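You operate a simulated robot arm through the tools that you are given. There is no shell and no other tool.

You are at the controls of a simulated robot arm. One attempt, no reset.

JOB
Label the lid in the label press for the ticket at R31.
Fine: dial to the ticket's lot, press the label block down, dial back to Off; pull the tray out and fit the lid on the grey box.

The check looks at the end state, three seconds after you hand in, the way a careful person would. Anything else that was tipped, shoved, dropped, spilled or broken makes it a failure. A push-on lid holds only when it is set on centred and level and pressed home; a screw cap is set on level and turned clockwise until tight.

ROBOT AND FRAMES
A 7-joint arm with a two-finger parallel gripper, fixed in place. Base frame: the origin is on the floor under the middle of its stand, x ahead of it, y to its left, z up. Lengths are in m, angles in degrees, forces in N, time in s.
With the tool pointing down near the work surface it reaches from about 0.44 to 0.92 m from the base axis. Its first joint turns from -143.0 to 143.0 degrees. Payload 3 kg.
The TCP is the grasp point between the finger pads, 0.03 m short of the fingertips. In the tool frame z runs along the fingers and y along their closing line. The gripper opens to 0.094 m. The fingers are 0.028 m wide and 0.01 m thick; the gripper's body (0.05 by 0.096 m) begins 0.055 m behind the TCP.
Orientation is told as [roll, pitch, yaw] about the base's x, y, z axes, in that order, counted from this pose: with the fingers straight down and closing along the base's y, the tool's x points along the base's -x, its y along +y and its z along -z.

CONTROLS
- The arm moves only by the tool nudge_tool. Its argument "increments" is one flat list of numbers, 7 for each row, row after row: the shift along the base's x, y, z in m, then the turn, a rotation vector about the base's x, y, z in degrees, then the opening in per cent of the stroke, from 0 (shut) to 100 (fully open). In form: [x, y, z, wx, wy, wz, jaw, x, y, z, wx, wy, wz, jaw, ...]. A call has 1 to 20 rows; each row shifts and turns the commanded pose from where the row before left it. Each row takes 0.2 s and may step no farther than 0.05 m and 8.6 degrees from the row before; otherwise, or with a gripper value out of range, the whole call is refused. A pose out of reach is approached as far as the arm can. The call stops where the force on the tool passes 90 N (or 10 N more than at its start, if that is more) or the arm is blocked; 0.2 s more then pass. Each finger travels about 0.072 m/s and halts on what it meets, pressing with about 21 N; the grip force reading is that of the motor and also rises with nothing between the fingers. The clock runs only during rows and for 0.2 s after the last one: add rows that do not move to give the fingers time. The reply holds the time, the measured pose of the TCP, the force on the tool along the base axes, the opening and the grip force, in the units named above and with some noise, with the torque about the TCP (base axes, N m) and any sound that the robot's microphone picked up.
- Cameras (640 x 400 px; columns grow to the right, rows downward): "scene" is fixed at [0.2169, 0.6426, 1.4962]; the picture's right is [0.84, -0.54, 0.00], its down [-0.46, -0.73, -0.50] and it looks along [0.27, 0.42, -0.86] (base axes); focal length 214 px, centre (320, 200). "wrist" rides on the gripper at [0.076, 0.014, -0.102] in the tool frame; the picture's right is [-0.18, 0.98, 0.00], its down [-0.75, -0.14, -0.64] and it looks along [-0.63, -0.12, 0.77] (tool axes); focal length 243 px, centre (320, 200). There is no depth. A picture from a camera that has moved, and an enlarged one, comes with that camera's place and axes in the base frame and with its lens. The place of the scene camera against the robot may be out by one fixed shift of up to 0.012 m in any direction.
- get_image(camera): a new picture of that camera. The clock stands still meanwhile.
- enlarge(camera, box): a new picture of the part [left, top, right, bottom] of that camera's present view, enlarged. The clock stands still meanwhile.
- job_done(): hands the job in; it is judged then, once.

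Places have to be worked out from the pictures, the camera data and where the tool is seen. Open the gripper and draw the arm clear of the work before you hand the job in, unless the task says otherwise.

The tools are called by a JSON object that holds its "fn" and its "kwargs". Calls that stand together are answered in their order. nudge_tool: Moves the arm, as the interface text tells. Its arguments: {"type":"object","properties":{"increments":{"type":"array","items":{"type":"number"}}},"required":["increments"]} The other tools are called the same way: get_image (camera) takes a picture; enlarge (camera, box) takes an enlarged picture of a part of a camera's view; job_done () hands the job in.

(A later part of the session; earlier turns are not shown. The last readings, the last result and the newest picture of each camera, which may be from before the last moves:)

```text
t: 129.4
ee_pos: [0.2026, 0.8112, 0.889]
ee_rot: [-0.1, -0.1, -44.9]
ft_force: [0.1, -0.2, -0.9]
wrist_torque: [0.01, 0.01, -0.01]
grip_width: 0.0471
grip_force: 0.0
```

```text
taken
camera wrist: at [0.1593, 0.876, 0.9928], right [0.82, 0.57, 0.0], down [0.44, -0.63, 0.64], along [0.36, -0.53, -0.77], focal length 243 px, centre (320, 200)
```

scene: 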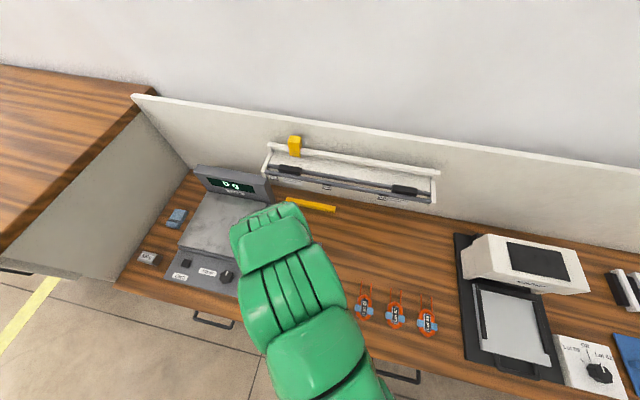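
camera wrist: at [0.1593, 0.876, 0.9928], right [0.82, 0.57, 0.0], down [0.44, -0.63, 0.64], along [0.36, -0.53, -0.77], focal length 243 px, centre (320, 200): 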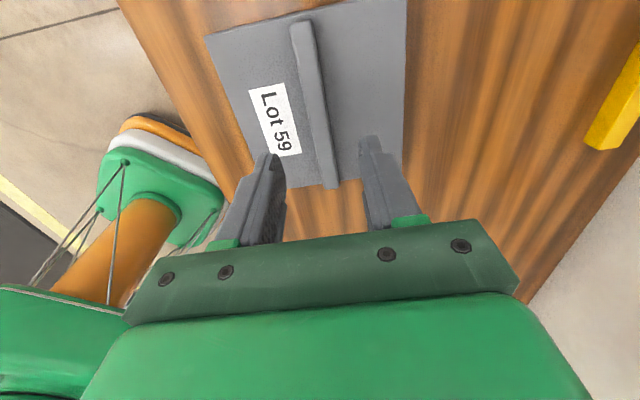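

I'll check the centring from the side again, moving to the viewing spot to the right of the box.

{"fn": "nudge_tool", "kwargs": {"increments": [0, 0, 0.03, 0, 0, 0, 50, 0, 0, 0.03, 0, 0, 0, 50, 0.0124, -0.0196, -0.003, 0, 0, 8.25, 50, 0.0124, -0.0196, -0.003, 0, 0, 8.25, 50, 0.0124, -0.0196, -0.003, 0, 0, 8.25, 50, 0.0124, -0.0196, -0.003, 0, 0, 8.25, 50, 0.0124, -0.0196, -0.003, 0, 0, 8.25, 50, 0.0124, -0.0196, -0.003, 0, 0, 8.25, 50, 0.0124, -0.0196, -0.003, 0, 0, 8.25, 50, 0.0124, -0.0196, -0.003, 0, 0, 8.25, 50, 0.0124, -0.0196, -0.003, 0, 0, 8.25, 50, 0.0124, -0.0196, -0.003, 0, 0, 8.25, 50, 0.0124, -0.0196, -0.003, 0, 0, 8.25, 50, 0, 0, 0, 0, 0, 0, 50]}}

{"fn": "get_image", "kwargs": {"camera": "wrist"}}

{"fn": "enlarge", "kwargs": {"camera": "wrist", "box": [460, 20, 640, 180]}}

{"fn": "enlarge", "kwargs": {"camera": "scene", "box": [250, 240, 330, 310]}}

```text
t: 132.4
ee_pos: [0.3397, 0.595, 0.9166]
ee_rot: [0.0, 0.1, 46.0]
ft_force: [0.5, -0.6, 0.6]
wrist_torque: [-0.05, 0.04, 0.0]
grip_width: 0.047
grip_force: 0.0
```

```text
taken
camera wrist: at [0.2765, 0.5517, 1.0193], right [-0.58, 0.82, 0.0], down [0.63, 0.44, 0.64], along [0.52, 0.37, -0.77], focal length 243 px, centre (320, 200)
```

wrist: 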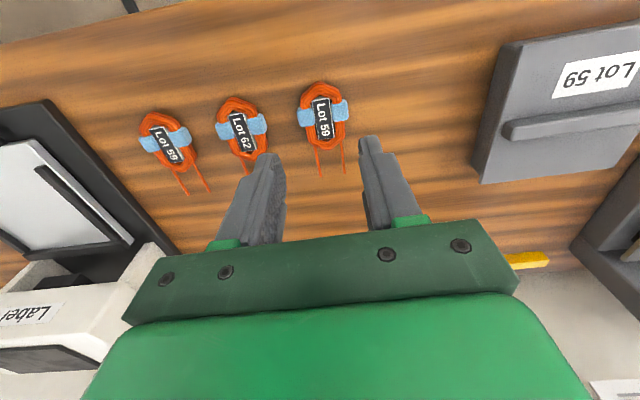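

```text
2.50 times, centred on (550, 100) of wrist
camera zoom: at [0.2765, 0.5517, 1.0193], right [-0.58, 0.82, 0.0], down [0.63, 0.44, 0.64], along [0.52, 0.37, -0.77], focal length 606 px, centre (-255, 450)
```

zoom: 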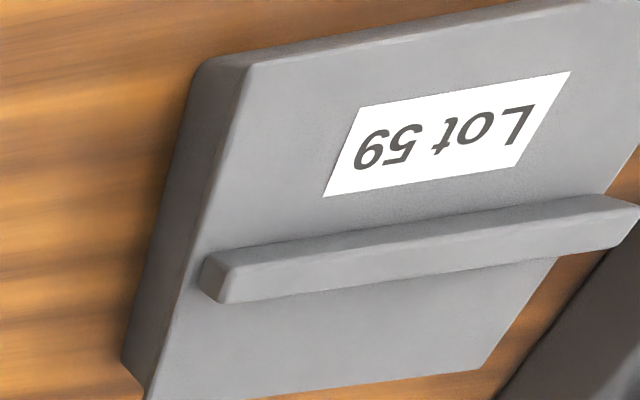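

```text
5.71 times, centred on (290, 275) of scene
camera zoom: at [0.2169, 0.6426, 1.4962], right [0.84, -0.54, 0.0], down [-0.46, -0.73, -0.5], along [0.27, 0.42, -0.86], focal length 1226 px, centre (491, -229)
```

zoom: 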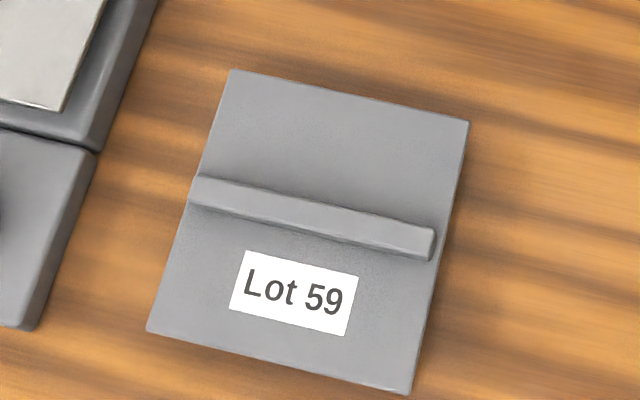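

{"fn": "enlarge", "kwargs": {"camera": "wrist", "box": [460, 130, 540, 200]}}

{"fn": "enlarge", "kwargs": {"camera": "wrist", "box": [490, 25, 570, 75]}}

```text
5.71 times, centred on (500, 165) of wrist
camera zoom: at [0.2765, 0.5517, 1.0193], right [-0.58, 0.82, 0.0], down [0.63, 0.44, 0.64], along [0.52, 0.37, -0.77], focal length 1386 px, centre (-709, 400)
```

zoom: 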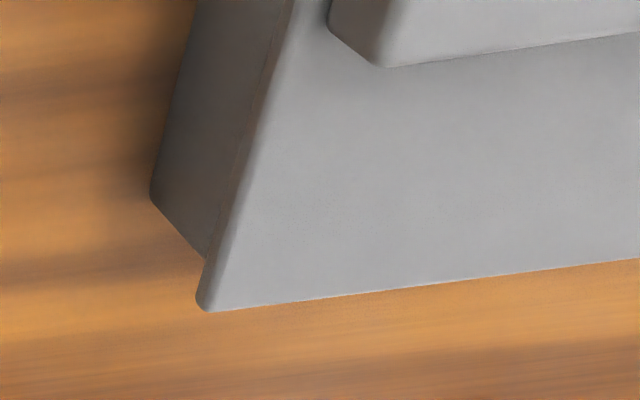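

```text
8.00 times, centred on (530, 50) of wrist
camera zoom: at [0.2765, 0.5517, 1.0193], right [-0.58, 0.82, 0.0], down [0.63, 0.44, 0.64], along [0.52, 0.37, -0.77], focal length 1941 px, centre (-1360, 1400)
```

zoom: 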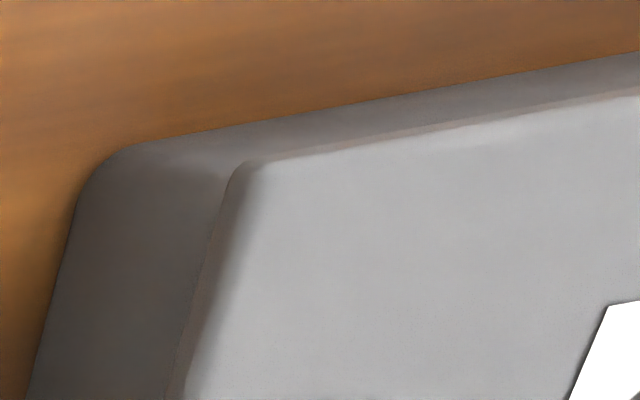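

Centring now looks good: about 1 mm off in v, with even overhangs. I'll go back and do a gentle lift test on the ridge to see whether the lid is held.

{"fn": "nudge_tool", "kwargs": {"increments": [-0.0124, 0.0196, 0.003, 0, 0, -8.25, 50, -0.0124, 0.0196, 0.003, 0, 0, -8.25, 50, -0.0124, 0.0196, 0.003, 0, 0, -8.25, 50, -0.0124, 0.0196, 0.003, 0, 0, -8.25, 50, -0.0124, 0.0196, 0.003, 0, 0, -8.25, 50, -0.0124, 0.0196, 0.003, 0, 0, -8.25, 50, -0.0124, 0.0196, 0.003, 0, 0, -8.25, 50, -0.0124, 0.0196, 0.003, 0, 0, -8.25, 50, -0.0124, 0.0196, 0.003, 0, 0, -8.25, 50, -0.0124, 0.0196, 0.003, 0, 0, -8.25, 50, -0.0124, 0.0196, 0.003, 0, 0, -8.25, 50, 0, 0, -0.03, 0, 0, 0, 50, 0, 0, -0.03, 0, 0, 0, 50, 0, 0, -0.03, 0, 0, 0, 50, 0, 0, 0, 0, 0, 0, 50, 0, 0, 0, 0, 0, 0, 50]}}

{"fn": "get_image", "kwargs": {"camera": "wrist"}}

```text
t: 135.8
ee_pos: [0.2037, 0.8137, 0.8594]
ee_rot: [0.0, 0.1, -44.7]
ft_force: [-0.1, -0.4, -0.4]
wrist_torque: [0.01, -0.02, -0.03]
grip_width: 0.0468
grip_force: 0.0
```

```text
taken
camera wrist: at [0.1594, 0.8776, 0.9632], right [0.82, 0.57, 0.0], down [0.44, -0.63, 0.64], along [0.36, -0.53, -0.77], focal length 243 px, centre (320, 200)
```

wrist: 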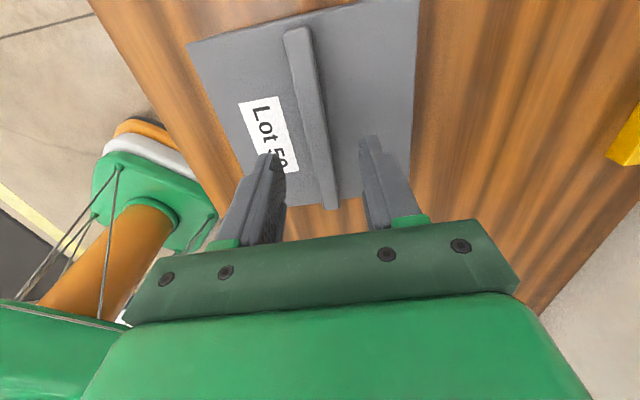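

{"fn": "nudge_tool", "kwargs": {"increments": [0, 0, -0.02, 0, 0, 0, 50, 0, 0, -0.015, 0, 0, 0, 50, 0, 0, -0.0075, 0, 0, 0, 50, 0, 0, 0, 0, 0, 0, 50, 0, 0, 0, 0, 0, 0, 25, 0, 0, 0, 0, 0, 0, 10, 0, 0, 0, 0, 0, 0, 0, 0, 0, 0, 0, 0, 0, 0, 0, 0, 0, 0, 0, 0, 0]}}

{"fn": "nudge_tool", "kwargs": {"increments": [0, 0, 0.0005, 0, 0, 0, 0, 0, 0, 0, 0, 0, 0, 0]}}

{"fn": "nudge_tool", "kwargs": {"increments": [0, 0, 0.0005, 0, 0, 0, 0, 0, 0, 0, 0, 0, 0, 0]}}

```text
t: 137.8
ee_pos: [0.2044, 0.8131, 0.8181]
ee_rot: [-0.1, 0.0, -44.8]
ft_force: [0.9, 0.4, -0.1]
wrist_torque: [-0.01, -0.07, -0.01]
grip_width: 0.0148
grip_force: 20.8
```

```text
t: 138.4
ee_pos: [0.2037, 0.8132, 0.8186]
ee_rot: [-0.1, 0.0, -44.8]
ft_force: [0.2, 0.3, 0.0]
wrist_torque: [0.01, -0.02, 0.0]
grip_width: 0.015
grip_force: 21.0
```

```text
t: 139.0
ee_pos: [0.2036, 0.812, 0.8179]
ee_rot: [-0.1, 0.0, -44.8]
ft_force: [-0.1, 1.1, -0.5]
wrist_torque: [0.03, 0.04, 0.0]
grip_width: 0.0153
grip_force: 21.2
```

{"fn": "nudge_tool", "kwargs": {"increments": [0, 0, 0.001, 0, 0, 0, 0, 0, 0, 0, 0, 0, 0, 0]}}

{"fn": "nudge_tool", "kwargs": {"increments": [0, 0, 0.001, 0, 0, 0, 0, 0, 0, 0, 0, 0, 0, 0]}}

{"fn": "get_image", "kwargs": {"camera": "wrist"}}

```text
t: 139.6
ee_pos: [0.2038, 0.8124, 0.8186]
ee_rot: [-0.1, 0.0, -44.9]
ft_force: [0.4, 0.5, 0.3]
wrist_torque: [-0.01, 0.01, -0.03]
grip_width: 0.0152
grip_force: 21.2
```

```text
t: 140.2
ee_pos: [0.2036, 0.8125, 0.8198]
ee_rot: [-0.1, 0.0, -44.8]
ft_force: [-0.6, 0.7, -0.2]
wrist_torque: [0.03, 0.01, -0.01]
grip_width: 0.0152
grip_force: 20.8
```

```text
taken
camera wrist: at [0.1595, 0.8769, 0.9233], right [0.82, 0.57, 0.0], down [0.44, -0.63, 0.64], along [0.36, -0.53, -0.77], focal length 243 px, centre (320, 200)
```

wrist: 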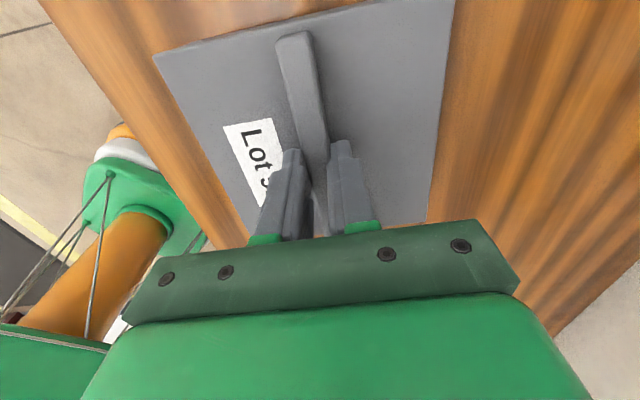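

Still no resistance, so nothing has latched. I need to look more carefully at the underside of the lid, so I'll take it up and tilt it to face the scene camera more squarely and closer than before.

{"fn": "nudge_tool", "kwargs": {"increments": [0, 0, 0.02, 0, 0, 0, 0, 0, 0, 0.04, 0, 0, 0, 0, 0, 0, 0.03, 0, 0, 0, 0, 0.0206, -0.0284, 0.022, 0, 0, 0, 0, 0.0206, -0.0284, 0.022, 0, 0, 0, 0, 0.0206, -0.0284, 0.022, 0, 0, 0, 0, 0.0206, -0.0284, 0.022, 0, 0, 0, 0, 0.0206, -0.0284, 0.022, 0, 0, 0, 0, 0.0206, -0.0284, 0.022, 0, 0, 0, 0, 0.0206, -0.0284, 0.022, 0, 0, 0, 0, 0.0206, -0.0284, 0.022, 0, 0, 0, 0, 0.0206, -0.0284, 0.022, 0, 0, 0, 0, 0.0206, -0.0284, 0.022, 0, 0, 0, 0, 0.0206, -0.0284, 0.022, 0, 0, 0, 0, 0, 0, 0, 0, 0, 0, 0]}}

{"fn": "nudge_tool", "kwargs": {"increments": [0, 0, 0, 5.58, 5.74, 0, 0, 0, 0, 0, 5.58, 5.74, 0, 0, 0, 0, 0, 5.58, 5.74, 0, 0, 0, 0, 0, 5.58, 5.74, 0, 0, 0, 0, 0, 5.58, 5.74, 0, 0, 0, 0, 0, 5.58, 5.74, 0, 0, 0, 0, 0, 5.58, 5.74, 0, 0, 0, 0, 0, 5.58, 5.74, 0, 0, 0, 0, 0, 5.58, 5.74, 0, 0, 0, 0, 0, 5.58, 5.74, 0, 0, 0, 0, 0, 5.58, 5.74, 0, 0, 0, 0, 0, 0, 0, 0, 0]}}

{"fn": "get_image", "kwargs": {"camera": "scene"}}

```text
t: 143.4
ee_pos: [0.4309, 0.5007, 1.1511]
ee_rot: [-0.1, 0.0, -44.8]
ft_force: [0.0, -0.5, -0.6]
wrist_torque: [0.02, -0.01, 0.0]
grip_width: 0.0152
grip_force: 21.3
```

```text
t: 146.0
ee_pos: [0.432, 0.5002, 1.1523]
ee_rot: [-18.3, 88.2, -62.6]
ft_force: [0.5, -0.8, -0.4]
wrist_torque: [-0.02, -0.01, 0.0]
grip_width: 0.0149
grip_force: 21.1
```

```text
taken
```

scene: 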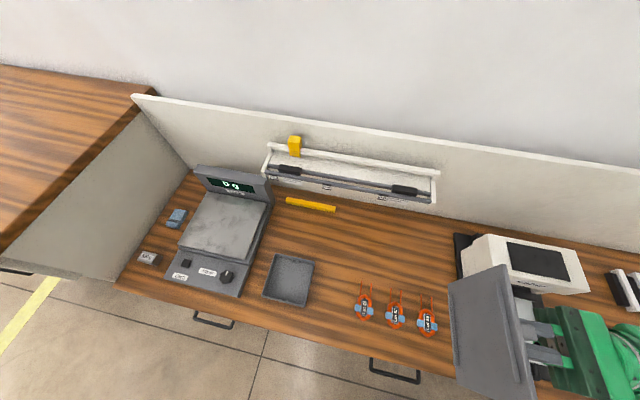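

The underside is now facing the camera well. I'll zoom in on it.

{"fn": "enlarge", "kwargs": {"camera": "scene", "box": [430, 255, 560, 400]}}

{"fn": "enlarge", "kwargs": {"camera": "scene", "box": [440, 260, 540, 330]}}

{"fn": "enlarge", "kwargs": {"camera": "scene", "box": [440, 330, 550, 400]}}

```text
2.76 times, centred on (495, 328) of scene
camera zoom: at [0.2169, 0.6426, 1.4962], right [0.84, -0.54, 0.0], down [-0.46, -0.73, -0.5], along [0.27, 0.42, -0.86], focal length 592 px, centre (-163, -152)
```

zoom: 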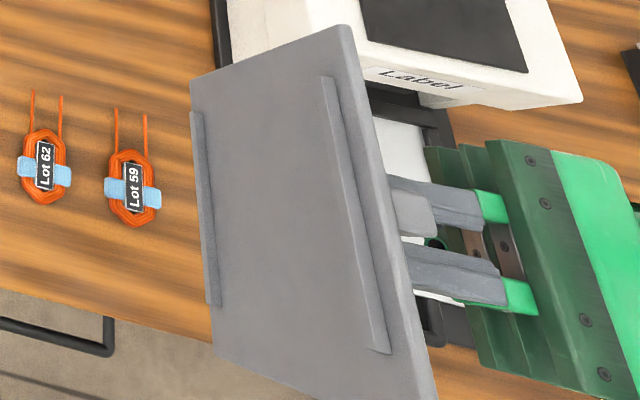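

```text
5.71 times, centred on (490, 295) of scene
camera zoom: at [0.2169, 0.6426, 1.4962], right [0.84, -0.54, 0.0], down [-0.46, -0.73, -0.5], along [0.27, 0.42, -0.86], focal length 1226 px, centre (-651, -343)
```

zoom: 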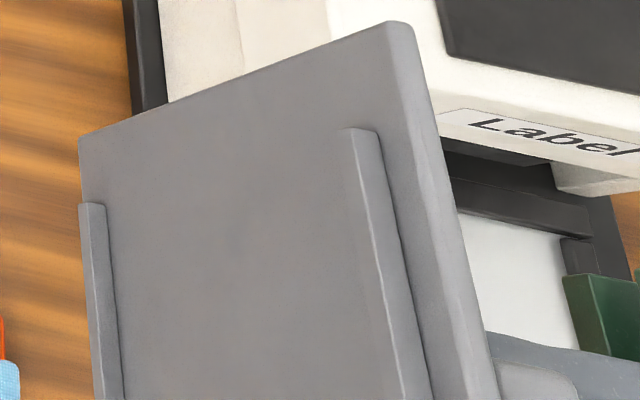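

```text
5.71 times, centred on (495, 365) of scene
camera zoom: at [0.2169, 0.6426, 1.4962], right [0.84, -0.54, 0.0], down [-0.46, -0.73, -0.5], along [0.27, 0.42, -0.86], focal length 1226 px, centre (-680, -743)
```

zoom: 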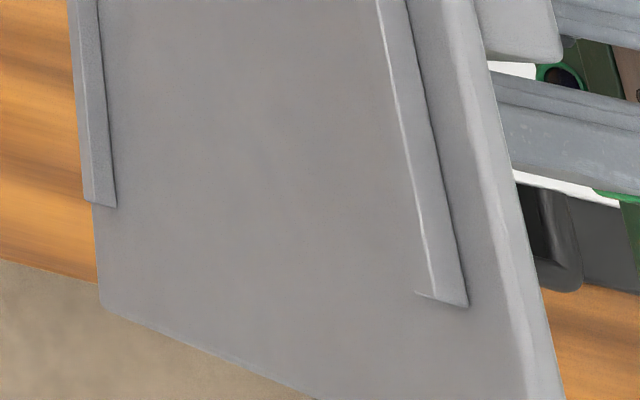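

The underside shows only two short ribs, set about 11 mm in from the edges. They sit loosely inside the box and would land over the posts only if turned 90°, so the current orientation is right and seating is purely a matter of centring and pressing flat. I'll level the lid and return to the same accurately centred spot.

{"fn": "nudge_tool", "kwargs": {"increments": [0, 0, 0, -5.58, -5.74, 0, 0, 0, 0, 0, -5.58, -5.74, 0, 0, 0, 0, 0, -5.58, -5.74, 0, 0, 0, 0, 0, -5.58, -5.74, 0, 0, 0, 0, 0, -5.58, -5.74, 0, 0, 0, 0, 0, -5.58, -5.74, 0, 0, 0, 0, 0, -5.58, -5.74, 0, 0, 0, 0, 0, -5.58, -5.74, 0, 0, 0, 0, 0, -5.58, -5.74, 0, 0, 0, 0, 0, -5.58, -5.74, 0, 0, 0, 0, 0, -5.58, -5.74, 0, 0, 0, 0, 0, 0, 0, 0, 0]}}

{"fn": "nudge_tool", "kwargs": {"increments": [-0.0206, 0.0284, -0.02, 0, 0, 0, 0, -0.0206, 0.0284, -0.02, 0, 0, 0, 0, -0.0206, 0.0284, -0.02, 0, 0, 0, 0, -0.0206, 0.0284, -0.02, 0, 0, 0, 0, -0.0206, 0.0284, -0.02, 0, 0, 0, 0, -0.0206, 0.0284, -0.02, 0, 0, 0, 0, -0.0206, 0.0284, -0.02, 0, 0, 0, 0, -0.0206, 0.0284, -0.02, 0, 0, 0, 0, -0.0206, 0.0284, -0.02, 0, 0, 0, 0, -0.0206, 0.0284, -0.02, 0, 0, 0, 0, -0.0206, 0.0284, -0.02, 0, 0, 0, 0, 0, 0, -0.03, 0, 0, 0, 0, 0, 0, -0.03, 0, 0, 0, 0, 0, 0, 0, 0, 0, 0, 0, 0, 0, 0, 0, 0, 0, 0]}}

{"fn": "get_image", "kwargs": {"camera": "wrist"}}

```text
t: 148.6
ee_pos: [0.4308, 0.5005, 1.1524]
ee_rot: [0.0, 0.0, -44.9]
ft_force: [0.7, -0.2, -1.7]
wrist_torque: [-0.01, -0.05, -0.01]
grip_width: 0.0153
grip_force: 21.4
```

```text
t: 151.8
ee_pos: [0.2041, 0.8137, 0.8726]
ee_rot: [0.0, 0.0, -44.8]
ft_force: [-0.1, -0.3, -0.8]
wrist_torque: [0.01, 0.01, -0.01]
grip_width: 0.0152
grip_force: 20.6
```

```text
taken
camera wrist: at [0.1599, 0.8775, 0.9754], right [0.82, 0.57, 0.0], down [0.44, -0.63, 0.64], along [0.36, -0.53, -0.77], focal length 243 px, centre (320, 200)
```

wrist: 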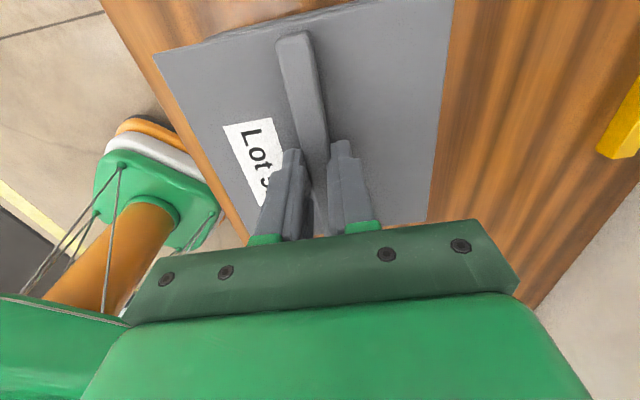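

I'm back over the box at the right spot. I'll lower the lid gently to contact.

{"fn": "nudge_tool", "kwargs": {"increments": [-0.0006, -0.0008, -0.02, 0, 0, 0, 0, 0, 0, -0.02, 0, 0, 0, 0, 0, 0, -0.01, 0, 0, 0, 0, 0, 0, -0.002, 0, 0, 0, 0, 0, 0, 0, 0, 0, 0, 0]}}

{"fn": "nudge_tool", "kwargs": {"increments": [0, 0, -0.0015, 0, 0, 0, 0, 0, 0, 0, 0, 0, 0, 0]}}

{"fn": "nudge_tool", "kwargs": {"increments": [0, 0, -0.001, 0, 0, 0, 0, 0, 0, 0, 0, 0, 0, 0]}}

```text
t: 153.0
ee_pos: [0.2037, 0.8122, 0.8188]
ee_rot: [0.0, -0.1, -44.8]
ft_force: [1.2, -0.5, -0.2]
wrist_torque: [0.02, 0.0, -0.02]
grip_width: 0.0152
grip_force: 21.1
```

```text
t: 153.6
ee_pos: [0.2035, 0.8109, 0.8181]
ee_rot: [0.0, 0.0, -44.8]
ft_force: [-0.1, 0.7, -1.0]
wrist_torque: [-0.01, -0.01, 0.0]
grip_width: 0.0153
grip_force: 21.0
```

```text
t: 154.2
ee_pos: [0.203, 0.8119, 0.8172]
ee_rot: [0.0, 0.0, -44.8]
ft_force: [-0.6, 0.8, -0.7]
wrist_torque: [0.02, 0.01, 0.01]
grip_width: 0.0155
grip_force: 21.2
```

{"fn": "nudge_tool", "kwargs": {"increments": [0, 0, -0.001, 0, 0, 0, 0, 0, 0, 0, 0, 0, 0, 0]}}

{"fn": "nudge_tool", "kwargs": {"increments": [0, 0, -0.0008, 0, 0, 0, 0, 0, 0, 0, 0, 0, 0, 0]}}

```text
t: 154.8
ee_pos: [0.2032, 0.8118, 0.817]
ee_rot: [0.0, 0.1, -44.7]
ft_force: [-3.2, -2.6, 14.4]
wrist_torque: [-0.07, 0.05, -0.03]
grip_width: 0.0153
grip_force: 21.0
```

```text
t: 155.4
ee_pos: [0.2032, 0.8119, 0.8162]
ee_rot: [0.0, 0.1, -44.7]
ft_force: [-0.7, 2.8, 13.2]
wrist_torque: [0.16, 0.05, -0.04]
grip_width: 0.0154
grip_force: 21.5
```

Evenly in contact at about 14 N. I'll unload to zero, then release.

{"fn": "nudge_tool", "kwargs": {"increments": [0, 0, 0.0006, 0, 0, 0, 0, 0, 0, 0, 0, 0, 0, 0]}}

{"fn": "nudge_tool", "kwargs": {"increments": [0, 0, 0.0003, 0, 0, 0, 0, 0, 0, 0, 0, 0, 0, 0]}}

```text
t: 156.0
ee_pos: [0.2036, 0.8119, 0.8163]
ee_rot: [0.0, 0.0, -44.7]
ft_force: [0.1, 0.8, 7.2]
wrist_torque: [0.25, 0.18, -0.05]
grip_width: 0.0153
grip_force: 21.0
```

```text
t: 156.6
ee_pos: [0.2036, 0.811, 0.816]
ee_rot: [-0.1, 0.0, -44.8]
ft_force: [1.0, 0.3, -0.2]
wrist_torque: [-0.01, -0.01, 0.0]
grip_width: 0.015
grip_force: 20.9
```

Force is now zero. I'll open slowly and lift straight up.

{"fn": "nudge_tool", "kwargs": {"increments": [0, 0, 0, 0, 0, 0, 18, 0, 0, 0, 0, 0, 0, 22, 0, 0, 0, 0, 0, 0, 30, 0, 0, 0, 0, 0, 0, 45, 0, 0, 0, 0, 0, 0, 50, 0, 0, 0.01, 0, 0, 0, 50, 0, 0, 0.03, 0, 0, 0, 50, 0, 0, 0.03, 0, 0, 0, 50, 0, 0, 0, 0, 0, 0, 50]}}

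{"fn": "get_image", "kwargs": {"camera": "wrist"}}

```text
t: 158.6
ee_pos: [0.2029, 0.8124, 0.8873]
ee_rot: [0.1, 0.0, -44.8]
ft_force: [0.3, 0.4, 0.1]
wrist_torque: [-0.01, 0.03, -0.01]
grip_width: 0.0471
grip_force: 0.2
```

```text
taken
camera wrist: at [0.159, 0.8768, 0.9903], right [0.82, 0.57, 0.0], down [0.44, -0.63, 0.64], along [0.36, -0.53, -0.77], focal length 243 px, centre (320, 200)
```

wrist: 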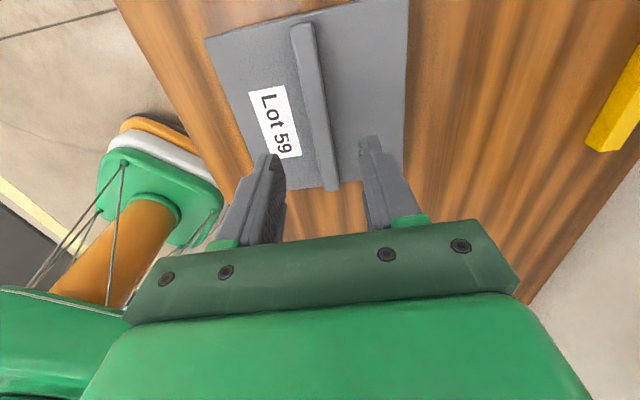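

Now I'll press the lid home with closed fingers on the centre of the ridge.

{"fn": "nudge_tool", "kwargs": {"increments": [0.0007, -0.0007, 0, 0, 0, 0, 20, 0, 0, -0.02, 0, 0, 0, 0, 0, 0, -0.02, 0, 0, 0, 0, 0, 0, -0.012, 0, 0, 0, 0, 0, 0, 0, 0, 0, 0, 0, 0, 0, -0.004, 0, 0, 0, 0, 0, 0, -0.002, 0, 0, 0, 0, 0, 0, 0, 0, 0, 0, 0]}}

{"fn": "nudge_tool", "kwargs": {"increments": [0, 0, -0.0015, 0, 0, 0, 0, 0, 0, 0, 0, 0, 0, 0]}}

{"fn": "nudge_tool", "kwargs": {"increments": [0, 0, -0.001, 0, 0, 0, 0, 0, 0, -0.0007, 0, 0, 0, 0, 0, 0, 0, 0, 0, 0, 0]}}

```text
t: 160.4
ee_pos: [0.2034, 0.8108, 0.8298]
ee_rot: [0.1, 0.1, -44.8]
ft_force: [-0.1, -4.7, 20.3]
wrist_torque: [-0.19, -0.05, 0.0]
grip_width: 0.0
grip_force: 21.5
```

```text
t: 161.0
ee_pos: [0.2036, 0.8119, 0.8288]
ee_rot: [0.1, 0.1, -44.8]
ft_force: [-2.2, -9.3, 50.4]
wrist_torque: [-0.33, 0.01, 0.01]
grip_width: 0.0
grip_force: 21.5
```

```text
t: 161.9
ee_pos: [0.204, 0.8126, 0.8299]
ee_rot: [0.3, 0.1, -44.8]
ft_force: [-0.2, -4.4, 26.6]
wrist_torque: [-0.21, -0.06, 0.03]
grip_width: 0.0
grip_force: 20.8
stopped in row 3: the force on the tool passed its limit at 91 N (the readings are from after the stop); the commanded pose is now the measured one
```

91 N reached. I'll lift off, regrip, and do one more tiny lift test.

{"fn": "nudge_tool", "kwargs": {"increments": [0, 0, 0.003, 0, 0, 0, 0, 0, 0, 0.01, 0, 0, 0, 0, 0, 0, 0.03, 0, 0, 0, 20, 0, 0, 0.01, 0, 0, 0, 50, 0, 0, 0, 0, 0, 0, 50, 0, 0, 0, 0, 0, 0, 50]}}

{"fn": "get_image", "kwargs": {"camera": "wrist"}}

{"fn": "enlarge", "kwargs": {"camera": "wrist", "box": [190, 0, 420, 200]}}

```text
t: 163.3
ee_pos: [0.2042, 0.8129, 0.8816]
ee_rot: [0.2, 0.3, -44.8]
ft_force: [-0.9, -0.1, -0.4]
wrist_torque: [0.0, 0.01, -0.02]
grip_width: 0.0469
grip_force: 0.0
```

```text
taken
camera wrist: at [0.16, 0.8763, 0.9851], right [0.82, 0.57, 0.0], down [0.43, -0.63, 0.64], along [0.36, -0.52, -0.77], focal length 243 px, centre (320, 200)
```

wrist: 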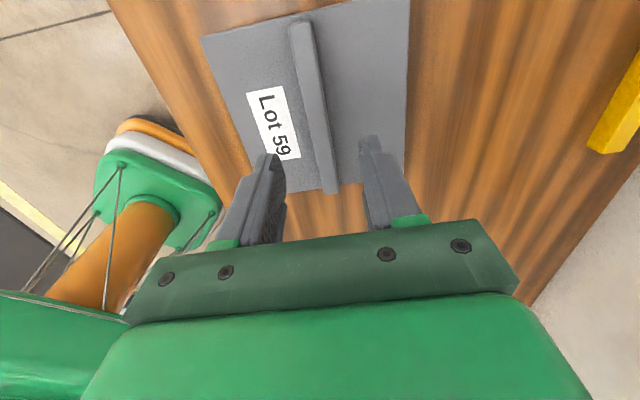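

```text
2.00 times, centred on (305, 100) of wrist
camera zoom: at [0.16, 0.8763, 0.9851], right [0.82, 0.57, 0.0], down [0.43, -0.63, 0.64], along [0.36, -0.52, -0.77], focal length 485 px, centre (350, 400)
```

zoom: 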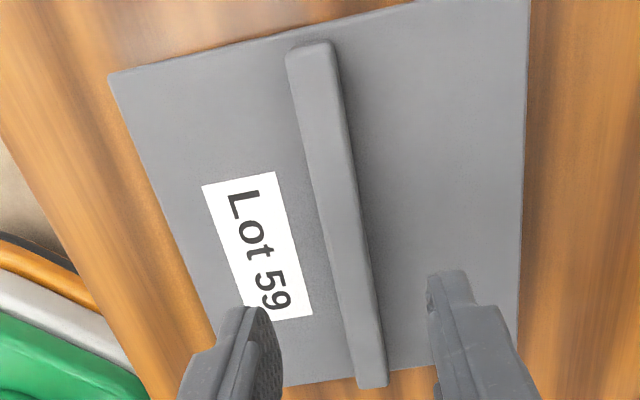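

{"fn": "nudge_tool", "kwargs": {"increments": [-0.0003, 0.0003, -0.02, -0.35, -0.07, 0, 50, 0, 0, -0.025, 0, 0, 0, 50, 0, 0, -0.018, 0, 0, 0, 50, 0, 0, 0, 0, 0, 0, 50, 0, 0, 0, 0, 0, 0, 25, 0, 0, 0, 0, 0, 0, 10, 0, 0, 0, 0, 0, 0, 0, 0, 0, 0, 0, 0, 0, 0, 0, 0, 0, 0, 0, 0, 0]}}

{"fn": "nudge_tool", "kwargs": {"increments": [0, 0, 0.001, 0, 0, 0, 0, 0, 0, 0, 0, 0, 0, 0]}}

{"fn": "nudge_tool", "kwargs": {"increments": [0, 0, 0.001, 0, 0, 0, 0, 0, 0, 0, 0, 0, 0, 0]}}

{"fn": "get_image", "kwargs": {"camera": "wrist"}}

```text
t: 165.3
ee_pos: [0.2034, 0.8132, 0.8183]
ee_rot: [0.0, -0.1, -44.8]
ft_force: [-0.3, -0.7, -0.1]
wrist_torque: [0.01, 0.02, 0.01]
grip_width: 0.0153
grip_force: 21.2
```

```text
t: 165.9
ee_pos: [0.2031, 0.8138, 0.8185]
ee_rot: [0.1, -0.1, -44.8]
ft_force: [0.4, 0.3, -0.3]
wrist_torque: [0.02, -0.01, 0.0]
grip_width: 0.0149
grip_force: 20.8
```

```text
t: 166.5
ee_pos: [0.2031, 0.812, 0.8197]
ee_rot: [0.0, -0.1, -44.8]
ft_force: [-0.3, 0.1, 0.0]
wrist_torque: [-0.01, 0.03, 0.02]
grip_width: 0.0151
grip_force: 20.4
```

```text
taken
camera wrist: at [0.1592, 0.8771, 0.923], right [0.82, 0.57, 0.0], down [0.43, -0.63, 0.64], along [0.37, -0.53, -0.77], focal length 243 px, centre (320, 200)
```

wrist: 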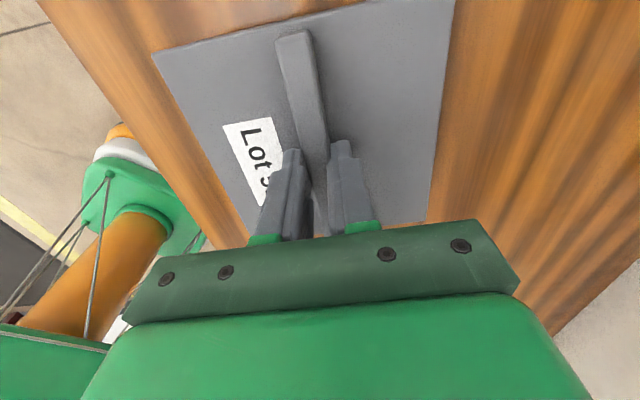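

Still free. Before settling, I'll test whether the lid seats and holds when turned 90°, ribs along the other walls. I'll raise, rotate +90° and lower gently, aborting if it contacts high.

{"fn": "nudge_tool", "kwargs": {"increments": [0, 0, 0.03, 0, 0, 0, 0, 0, 0, 0.04, 0, 0, 0, 0, 0, 0, 0.02, 0, 0, 8.18, 0, 0, 0, 0, 0, 0, 8.18, 0, 0, 0, 0, 0, 0, 8.18, 0, 0, 0, 0, 0, 0, 8.18, 0, 0, 0, 0, 0, 0, 8.18, 0, 0, 0, 0, 0, 0, 8.18, 0, 0, 0, 0, 0, 0, 8.18, 0, 0, 0, 0, 0, 0, 8.18, 0, 0, 0, 0, 0, 0, 8.18, 0, 0, 0, 0, 0, 0, 8.18, 0, 0, -0.0015, 0, 0, 0, 8.18, 0, 0, 0, -0.03, 0, 0, 0, 0, 0, 0, -0.03, 0, 0, 0, 0, 0, 0, 0, 0, 0, 0, 0, 0, 0, 0, 0, 0, 0, 0]}}

{"fn": "get_image", "kwargs": {"camera": "wrist"}}

```text
t: 170.1
ee_pos: [0.2038, 0.8112, 0.8496]
ee_rot: [-0.1, -0.1, 45.1]
ft_force: [-0.1, 0.6, -0.1]
wrist_torque: [0.02, -0.01, 0.01]
grip_width: 0.0152
grip_force: 21.1
```

```text
taken
camera wrist: at [0.1395, 0.7677, 0.9532], right [-0.57, 0.82, 0.0], down [0.63, 0.43, 0.64], along [0.53, 0.37, -0.77], focal length 243 px, centre (320, 200)
```

wrist: 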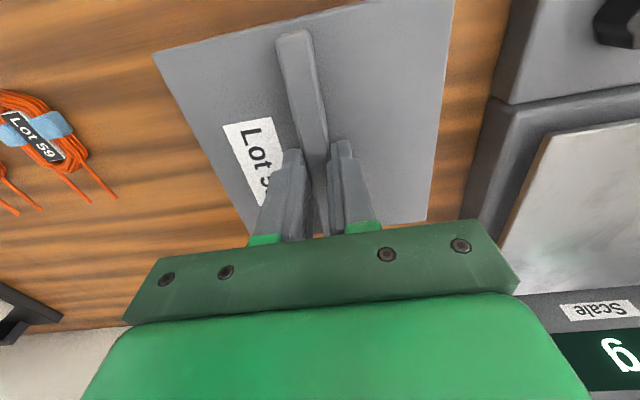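

{"fn": "nudge_tool", "kwargs": {"increments": [0, 0, -0.01, 0, 0, 0, 0, 0, 0, -0.008, 0, 0, 0, 0, 0, 0, -0.005, 0, 0, 0, 0, 0, 0, 0, 0, 0, 0, 0]}}

{"fn": "nudge_tool", "kwargs": {"increments": [0, 0, -0.002, 0, 0, 0, 0, 0, 0, 0, 0, 0, 0, 0]}}

{"fn": "nudge_tool", "kwargs": {"increments": [0, 0, -0.002, 0, 0, 0, 0, 0, 0, 0, 0, 0, 0, 0]}}

{"fn": "nudge_tool", "kwargs": {"increments": [0, 0, -0.002, 0, 0, 0, 0, 0, 0, 0, 0, 0, 0, 0]}}

```text
t: 171.1
ee_pos: [0.2036, 0.8113, 0.8281]
ee_rot: [0.1, -0.1, 45.2]
ft_force: [0.2, -0.1, -0.7]
wrist_torque: [-0.03, 0.02, -0.02]
grip_width: 0.0154
grip_force: 20.8
```

```text
t: 171.7
ee_pos: [0.2044, 0.8114, 0.8245]
ee_rot: [0.2, -0.1, 45.3]
ft_force: [0.1, 0.2, -0.9]
wrist_torque: [0.03, 0.0, 0.02]
grip_width: 0.0151
grip_force: 20.8
```

```text
t: 172.3
ee_pos: [0.2047, 0.8108, 0.8235]
ee_rot: [-0.1, -0.1, 45.2]
ft_force: [-0.2, -0.2, 0.0]
wrist_torque: [0.02, -0.02, -0.03]
grip_width: 0.0151
grip_force: 20.7
```

```text
t: 172.9
ee_pos: [0.2041, 0.8117, 0.8215]
ee_rot: [0.1, -0.1, 45.2]
ft_force: [0.5, -0.1, 0.6]
wrist_torque: [0.02, -0.02, 0.0]
grip_width: 0.0151
grip_force: 20.8
```

{"fn": "nudge_tool", "kwargs": {"increments": [0, 0, -0.0015, 0, 0, 0, 0, 0, 0, 0, 0, 0, 0, 0]}}

{"fn": "nudge_tool", "kwargs": {"increments": [0, 0, -0.001, 0, 0, 0, 0, 0, 0, 0, 0, 0, 0, 0]}}

{"fn": "nudge_tool", "kwargs": {"increments": [0, 0, -0.001, 0, 0, 0, 0, 0, 0, 0, 0, 0, 0, 0]}}

{"fn": "get_image", "kwargs": {"camera": "wrist"}}

```text
t: 173.5
ee_pos: [0.2045, 0.8111, 0.819]
ee_rot: [0.0, -0.1, 45.3]
ft_force: [0.3, -0.5, -1.0]
wrist_torque: [0.0, -0.02, -0.03]
grip_width: 0.015
grip_force: 21.2
```

```text
t: 174.1
ee_pos: [0.2037, 0.8113, 0.8185]
ee_rot: [0.1, -0.1, 45.2]
ft_force: [-0.3, -0.5, 0.1]
wrist_torque: [0.01, 0.01, 0.0]
grip_width: 0.0153
grip_force: 21.1
```

```text
t: 174.7
ee_pos: [0.205, 0.8116, 0.8187]
ee_rot: [0.1, -0.1, 45.2]
ft_force: [0.0, 0.0, -1.0]
wrist_torque: [0.0, 0.03, 0.01]
grip_width: 0.015
grip_force: 21.4
```

```text
taken
camera wrist: at [0.1395, 0.7675, 0.921], right [-0.57, 0.82, 0.0], down [0.63, 0.43, 0.64], along [0.53, 0.37, -0.77], focal length 243 px, centre (320, 200)
```

wrist: 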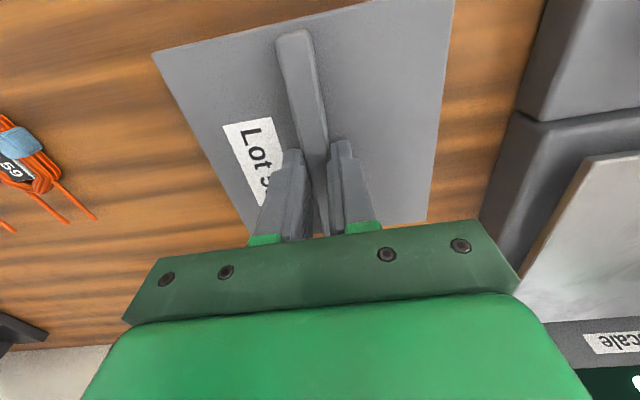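

{"fn": "nudge_tool", "kwargs": {"increments": [0, 0, -0.001, 0, 0, 0, 0, 0, 0, 0, 0, 0, 0, 0]}}

{"fn": "nudge_tool", "kwargs": {"increments": [0, 0, -0.001, 0, 0, 0, 0, 0, 0, 0, 0, 0, 0, 0]}}

{"fn": "nudge_tool", "kwargs": {"increments": [0, 0, -0.001, 0, 0, 0, 0, 0, 0, 0, 0, 0, 0, 0]}}

```text
t: 175.3
ee_pos: [0.2033, 0.8117, 0.8163]
ee_rot: [0.1, -0.1, 45.2]
ft_force: [-0.3, -2.4, 9.7]
wrist_torque: [-0.2, 0.15, -0.02]
grip_width: 0.0152
grip_force: 20.8
```

```text
t: 175.9
ee_pos: [0.2041, 0.8121, 0.8164]
ee_rot: [0.1, -0.2, 45.2]
ft_force: [0.3, 1.0, 15.5]
wrist_torque: [0.04, -0.07, -0.01]
grip_width: 0.0154
grip_force: 21.6
```

```text
t: 176.5
ee_pos: [0.2036, 0.8117, 0.8146]
ee_rot: [0.1, -0.1, 45.3]
ft_force: [0.5, 3.3, 14.8]
wrist_torque: [0.17, -0.07, 0.02]
grip_width: 0.0151
grip_force: 20.5
```

It seats at the same height at 90°, so the posts don't interfere. I'll press more firmly and run the same lift test.

{"fn": "nudge_tool", "kwargs": {"increments": [0, 0, -0.0015, 0, 0, 0, 0, 0, 0, -0.001, 0, 0, 0, 0, 0, 0, 0, 0, 0, 0, 0]}}

{"fn": "nudge_tool", "kwargs": {"increments": [0, 0, -0.001, 0, 0, 0, 0, 0, 0, 0, 0, 0, 0, 0]}}

{"fn": "nudge_tool", "kwargs": {"increments": [0, 0, 0.0015, 0, 0, 0, 0, 0, 0, 0.0015, 0, 0, 0, 0, 0, 0, 0.001, 0, 0, 0, 0, 0, 0, 0, 0, 0, 0, 0]}}

{"fn": "nudge_tool", "kwargs": {"increments": [0, 0, 0.001, 0, 0, 0, 0, 0, 0, 0.001, 0, 0, 0, 0, 0, 0, 0, 0, 0, 0, 0]}}

```text
t: 177.3
ee_pos: [0.204, 0.8105, 0.8112]
ee_rot: [0.1, -0.2, 45.2]
ft_force: [-2.0, 1.8, 14.2]
wrist_torque: [0.05, 0.04, -0.01]
grip_width: 0.0155
grip_force: 21.0
```

```text
t: 177.9
ee_pos: [0.2033, 0.8113, 0.8125]
ee_rot: [0.1, -0.1, 45.2]
ft_force: [-5.1, -4.5, 27.2]
wrist_torque: [-0.3, 0.24, 0.01]
grip_width: 0.0154
grip_force: 21.2
```

```text
t: 178.9
ee_pos: [0.2042, 0.8101, 0.8154]
ee_rot: [0.0, -0.1, 45.2]
ft_force: [0.7, -0.8, -1.1]
wrist_torque: [0.02, 0.03, -0.02]
grip_width: 0.0148
grip_force: 20.5
```

```text
t: 179.7
ee_pos: [0.2029, 0.8102, 0.8166]
ee_rot: [0.1, -0.1, 45.2]
ft_force: [-0.5, 0.4, -1.0]
wrist_torque: [-0.01, 0.0, 0.0]
grip_width: 0.0151
grip_force: 20.8
```

At 90° it behaves the same: it seats and lifts freely. I want to verify directly that the plate is truly flush on the rim, so I'll set the lid down here, release unloaded, and look at it from the front at almost table level.

{"fn": "nudge_tool", "kwargs": {"increments": [0, 0, -0.001, 0, 0, 0, 0, 0, 0, -0.001, 0, 0, 0, 0, 0, 0, 0, 0, 0, 0, 0]}}

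{"fn": "nudge_tool", "kwargs": {"increments": [0, 0, 0, 0, 0, 0, 18, 0, 0, 0, 0, 0, 0, 22, 0, 0, 0, 0, 0, 0, 30, 0, 0, 0, 0, 0, 0, 45, 0, 0, 0, 0, 0, 0, 50, 0, 0, 0.01, 0, 0, 0, 50, 0, 0, 0.03, 0, 0, 0, 50, 0, 0, 0.04, 0, 0, 0, 50, 0, 0, 0.02, 0, 0, 0, 50, 0, 0, 0, 0, 0, 0, 50]}}

{"fn": "nudge_tool", "kwargs": {"increments": [-0.0242, -0.0249, 0, 0, 0, 0, 50, -0.0242, -0.0249, 0, 0, 0, 0, 80, -0.0242, -0.0249, 0, 0, 0, 0, 100, -0.0242, -0.0249, 0, 0, 0, 0, 100, 0, 0, -0.009, 5.13, -4.98, 0, 100, 0, 0, -0.009, 5.13, -4.98, 0, 100, 0, 0, -0.009, 5.13, -4.98, 0, 100, 0, 0, -0.009, 5.13, -4.98, 0, 100, 0, 0, -0.009, 5.13, -4.98, 0, 100, 0, 0, -0.009, 5.13, -4.98, 0, 100, 0, 0, -0.009, 5.13, -4.98, 0, 100, 0, 0, 0, 0, 0, 0, 100]}}

{"fn": "get_image", "kwargs": {"camera": "wrist"}}

```text
t: 180.5
ee_pos: [0.2035, 0.8108, 0.8151]
ee_rot: [0.1, -0.1, 45.2]
ft_force: [0.2, -0.4, -1.2]
wrist_torque: [0.01, -0.01, -0.03]
grip_width: 0.0151
grip_force: 20.8
```

```text
t: 182.7
ee_pos: [0.2042, 0.8114, 0.9156]
ee_rot: [0.0, -0.1, 45.3]
ft_force: [-0.4, -0.2, -0.6]
wrist_torque: [-0.02, 0.04, 0.0]
grip_width: 0.0469
grip_force: 0.1
```

```text
t: 184.9
ee_pos: [0.2342, 0.6891, 0.861]
ee_rot: [1.2, -40.7, 33.6]
ft_force: [0.6, 0.0, 0.1]
wrist_torque: [-0.01, -0.01, -0.03]
grip_width: 0.0943
grip_force: 0.0
stopped in row 10: the arm was blocked; the commanded pose is now the measured one
```

```text
taken
camera wrist: at [0.1229, 0.6315, 0.89], right [-0.44, 0.89, 0.14], down [0.22, -0.04, 0.98], along [0.87, 0.46, -0.17], focal length 243 px, centre (320, 200)
```

wrist: 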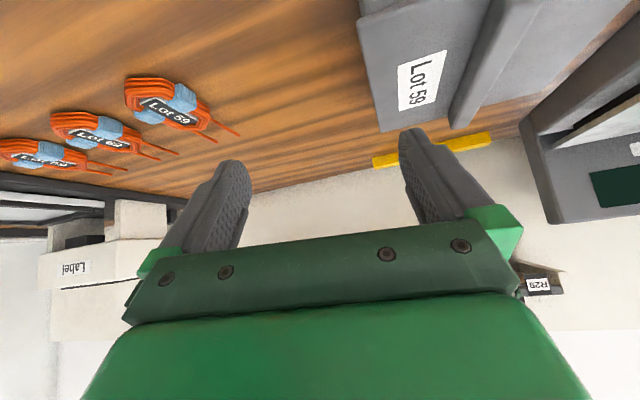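

The arm was blocked partway. I'll check the scene to make sure nothing was touched.

{"fn": "get_image", "kwargs": {"camera": "scene"}}

{"fn": "enlarge", "kwargs": {"camera": "wrist", "box": [340, 0, 640, 160]}}

```text
taken
```

scene: 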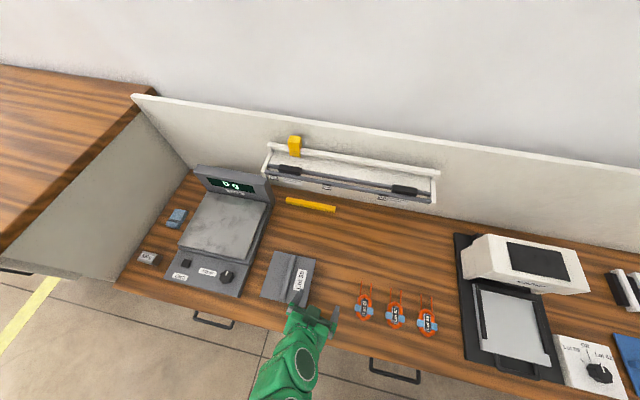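

```text
2.13 times, centred on (490, 80) of wrist
camera zoom: at [0.1229, 0.6315, 0.89], right [-0.44, 0.89, 0.14], down [0.22, -0.04, 0.98], along [0.87, 0.46, -0.17], focal length 518 px, centre (-43, 456)
```

zoom: 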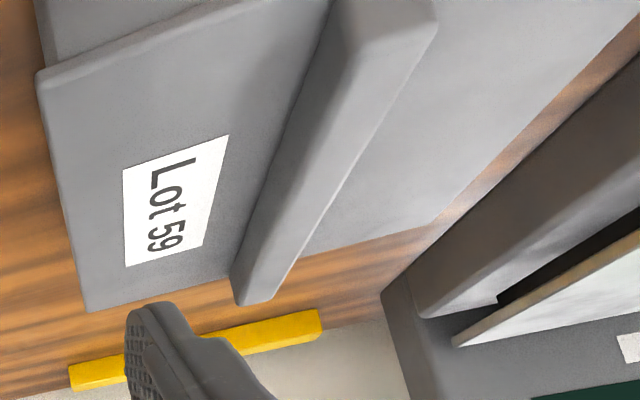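

Nothing else looks touched, but the arm reached an awkward configuration close to the box. I'll raise and untilt carefully.

{"fn": "nudge_tool", "kwargs": {"increments": [0, 0, 0.03, 0, 0, 0, 100, 0, 0, 0.03, 0, 0, 0, 100, 0, 0, 0.02, -3.93, 5.53, 0, 100, 0, 0, 0.01, -3.93, 5.53, 0, 100, 0, 0, 0.01, -3.93, 5.53, 0, 100, 0, 0, 0.01, -3.93, 5.53, 0, 100, 0, 0, 0.01, -3.93, 5.53, 0, 100, 0, 0, 0.01, -3.93, 5.53, 0, 100, 0, 0, 0, 0, 0, 0, 100]}}

{"fn": "get_image", "kwargs": {"camera": "wrist"}}

{"fn": "get_image", "kwargs": {"camera": "scene"}}

```text
t: 186.9
ee_pos: [0.2318, 0.6911, 0.9909]
ee_rot: [0.3, 0.0, 34.3]
ft_force: [0.8, 0.3, -0.8]
wrist_torque: [-0.02, 0.03, 0.01]
grip_width: 0.0941
grip_force: 0.0
```

```text
taken
camera wrist: at [0.1607, 0.6599, 1.0953], right [-0.4, 0.92, 0.0], down [0.7, 0.3, 0.64], along [0.59, 0.26, -0.77], focal length 243 px, centre (320, 200)
```

wrist: 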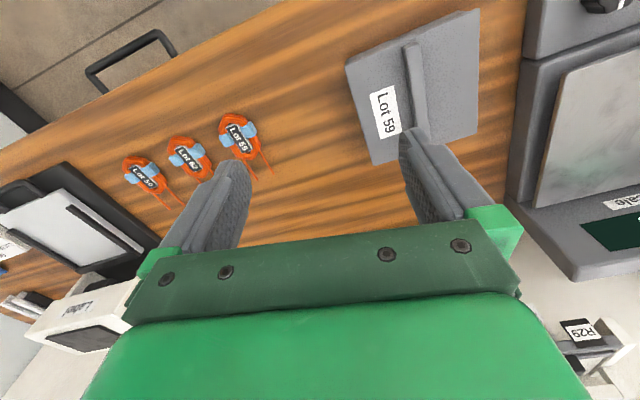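

```text
taken
```

scene: 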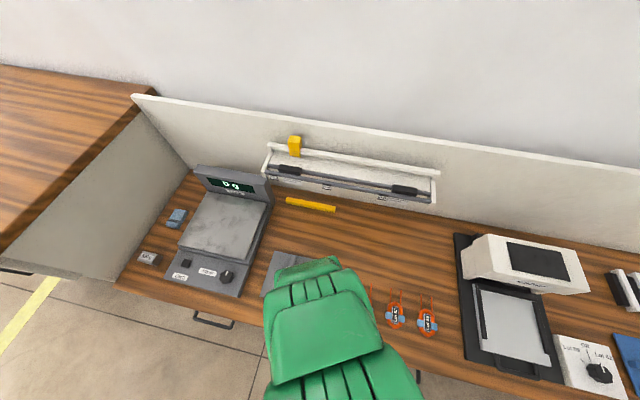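

I'll use the viewing configuration that worked before (yaw ≈125°, tilted 45°), going somewhat lower for a near-horizontal look at the seam.

{"fn": "nudge_tool", "kwargs": {"increments": [0.0056, -0.007, -0.0013, 0, 0, 8.25, 100, 0.0056, -0.007, -0.0013, 0, 0, 8.25, 100, 0.0056, -0.007, -0.0013, 0, 0, 8.25, 100, 0.0056, -0.007, -0.0013, 0, 0, 8.25, 100, 0.0056, -0.007, -0.0013, 0, 0, 8.25, 100, 0.0056, -0.007, -0.0013, 0, 0, 8.25, 100, 0.0056, -0.007, -0.0013, 0, 0, 8.25, 100, 0.0056, -0.007, -0.0013, 0, 0, 8.25, 100, 0.0056, -0.007, -0.0013, 0, 0, 8.25, 100, 0.0056, -0.007, -0.0013, 0, 0, 8.25, 100, 0.0056, -0.007, -0.0013, 0, 0, 8.25, 100, 0, 0, -0.0075, 6.8, 3.17, 0, 100, 0, 0, -0.0075, 6.8, 3.17, 0, 100, 0, 0, -0.0075, 6.8, 3.17, 0, 100, 0, 0, -0.0075, 6.8, 3.17, 0, 100, 0, 0, -0.0075, 6.8, 3.17, 0, 100, 0, 0, -0.0075, 6.8, 3.17, 0, 100, 0, 0, 0, 0, 0, 0, 100]}}

{"fn": "get_image", "kwargs": {"camera": "wrist"}}

```text
t: 190.7
ee_pos: [0.2936, 0.6136, 0.9324]
ee_rot: [-9.6, -44.3, 129.0]
ft_force: [0.4, 0.5, 0.0]
wrist_torque: [-0.01, -0.03, -0.04]
grip_width: 0.0942
grip_force: 0.1
```

```text
taken
camera wrist: at [0.3459, 0.4985, 0.9514], right [-0.91, -0.42, 0.01], down [-0.03, 0.08, 1.0], along [-0.42, 0.9, -0.09], focal length 243 px, centre (320, 200)
```

wrist: 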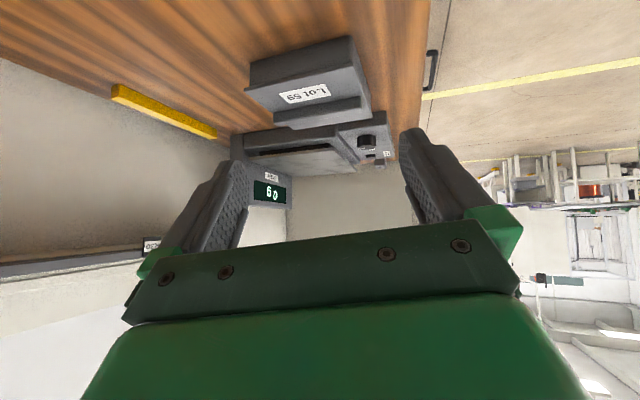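

{"fn": "nudge_tool", "kwargs": {"increments": [0, 0, -0.03, 0, 0, 0, 100, 0, 0, -0.03, 0, 0, 0, 100, 0, 0, -0.015, 0, 0, 0, 100, 0, 0, 0, 0, 0, 0, 100]}}

{"fn": "get_image", "kwargs": {"camera": "wrist"}}

{"fn": "enlarge", "kwargs": {"camera": "wrist", "box": [230, 60, 390, 170]}}

{"fn": "enlarge", "kwargs": {"camera": "wrist", "box": [240, 85, 310, 135]}}

{"fn": "enlarge", "kwargs": {"camera": "wrist", "box": [320, 65, 390, 145]}}

```text
t: 191.7
ee_pos: [0.2933, 0.6133, 0.8581]
ee_rot: [-9.6, -44.2, 129.0]
ft_force: [0.5, -0.7, -0.3]
wrist_torque: [0.02, 0.01, 0.0]
grip_width: 0.0939
grip_force: 0.1
```

```text
taken
camera wrist: at [0.3457, 0.4989, 0.8762], right [-0.91, -0.42, 0.01], down [-0.03, 0.08, 1.0], along [-0.42, 0.9, -0.09], focal length 243 px, centre (320, 200)
```

wrist: 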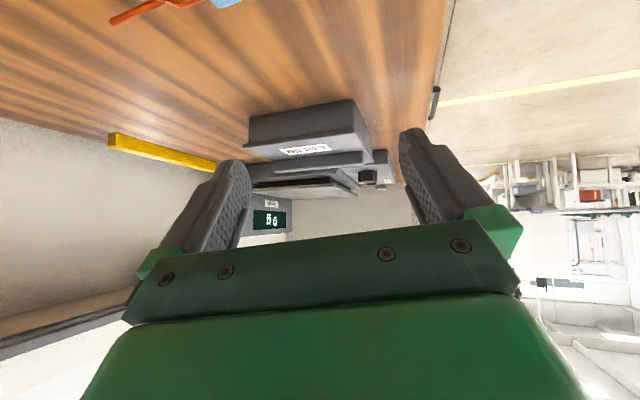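

```text
3.64 times, centred on (310, 115) of wrist
camera zoom: at [0.3457, 0.4989, 0.8762], right [-0.91, -0.42, 0.01], down [-0.03, 0.08, 1.0], along [-0.42, 0.9, -0.09], focal length 882 px, centre (356, 509)
```

zoom: 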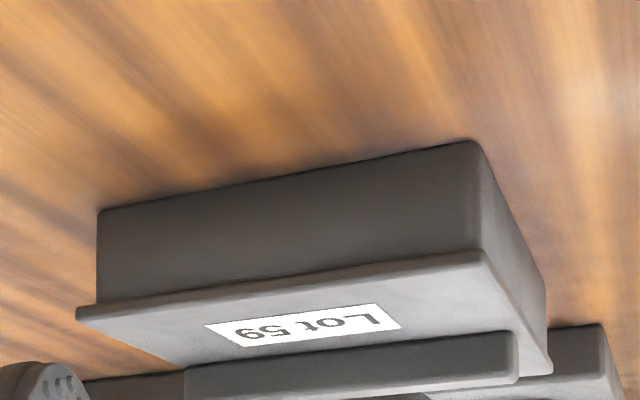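

```text
8.00 times, centred on (275, 110) of wrist
camera zoom: at [0.3457, 0.4989, 0.8762], right [-0.91, -0.42, 0.01], down [-0.03, 0.08, 1.0], along [-0.42, 0.9, -0.09], focal length 1941 px, centre (680, 920)
```

zoom: 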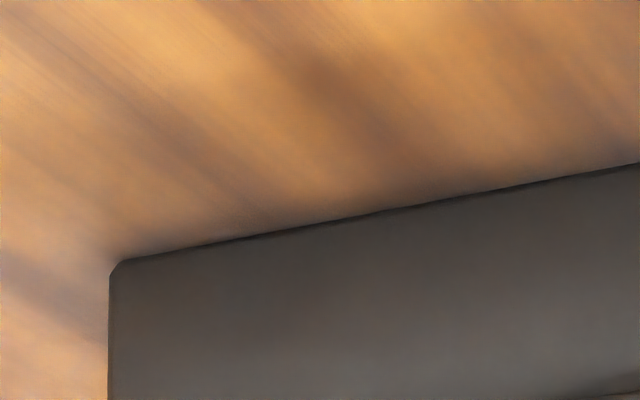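

```text
5.00 times, centred on (355, 105) of wrist
camera zoom: at [0.3457, 0.4989, 0.8762], right [-0.91, -0.42, 0.01], down [-0.03, 0.08, 1.0], along [-0.42, 0.9, -0.09], focal length 1213 px, centre (145, 675)
```

zoom: 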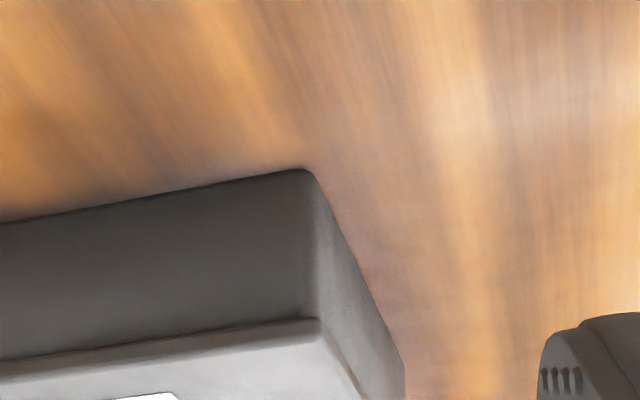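

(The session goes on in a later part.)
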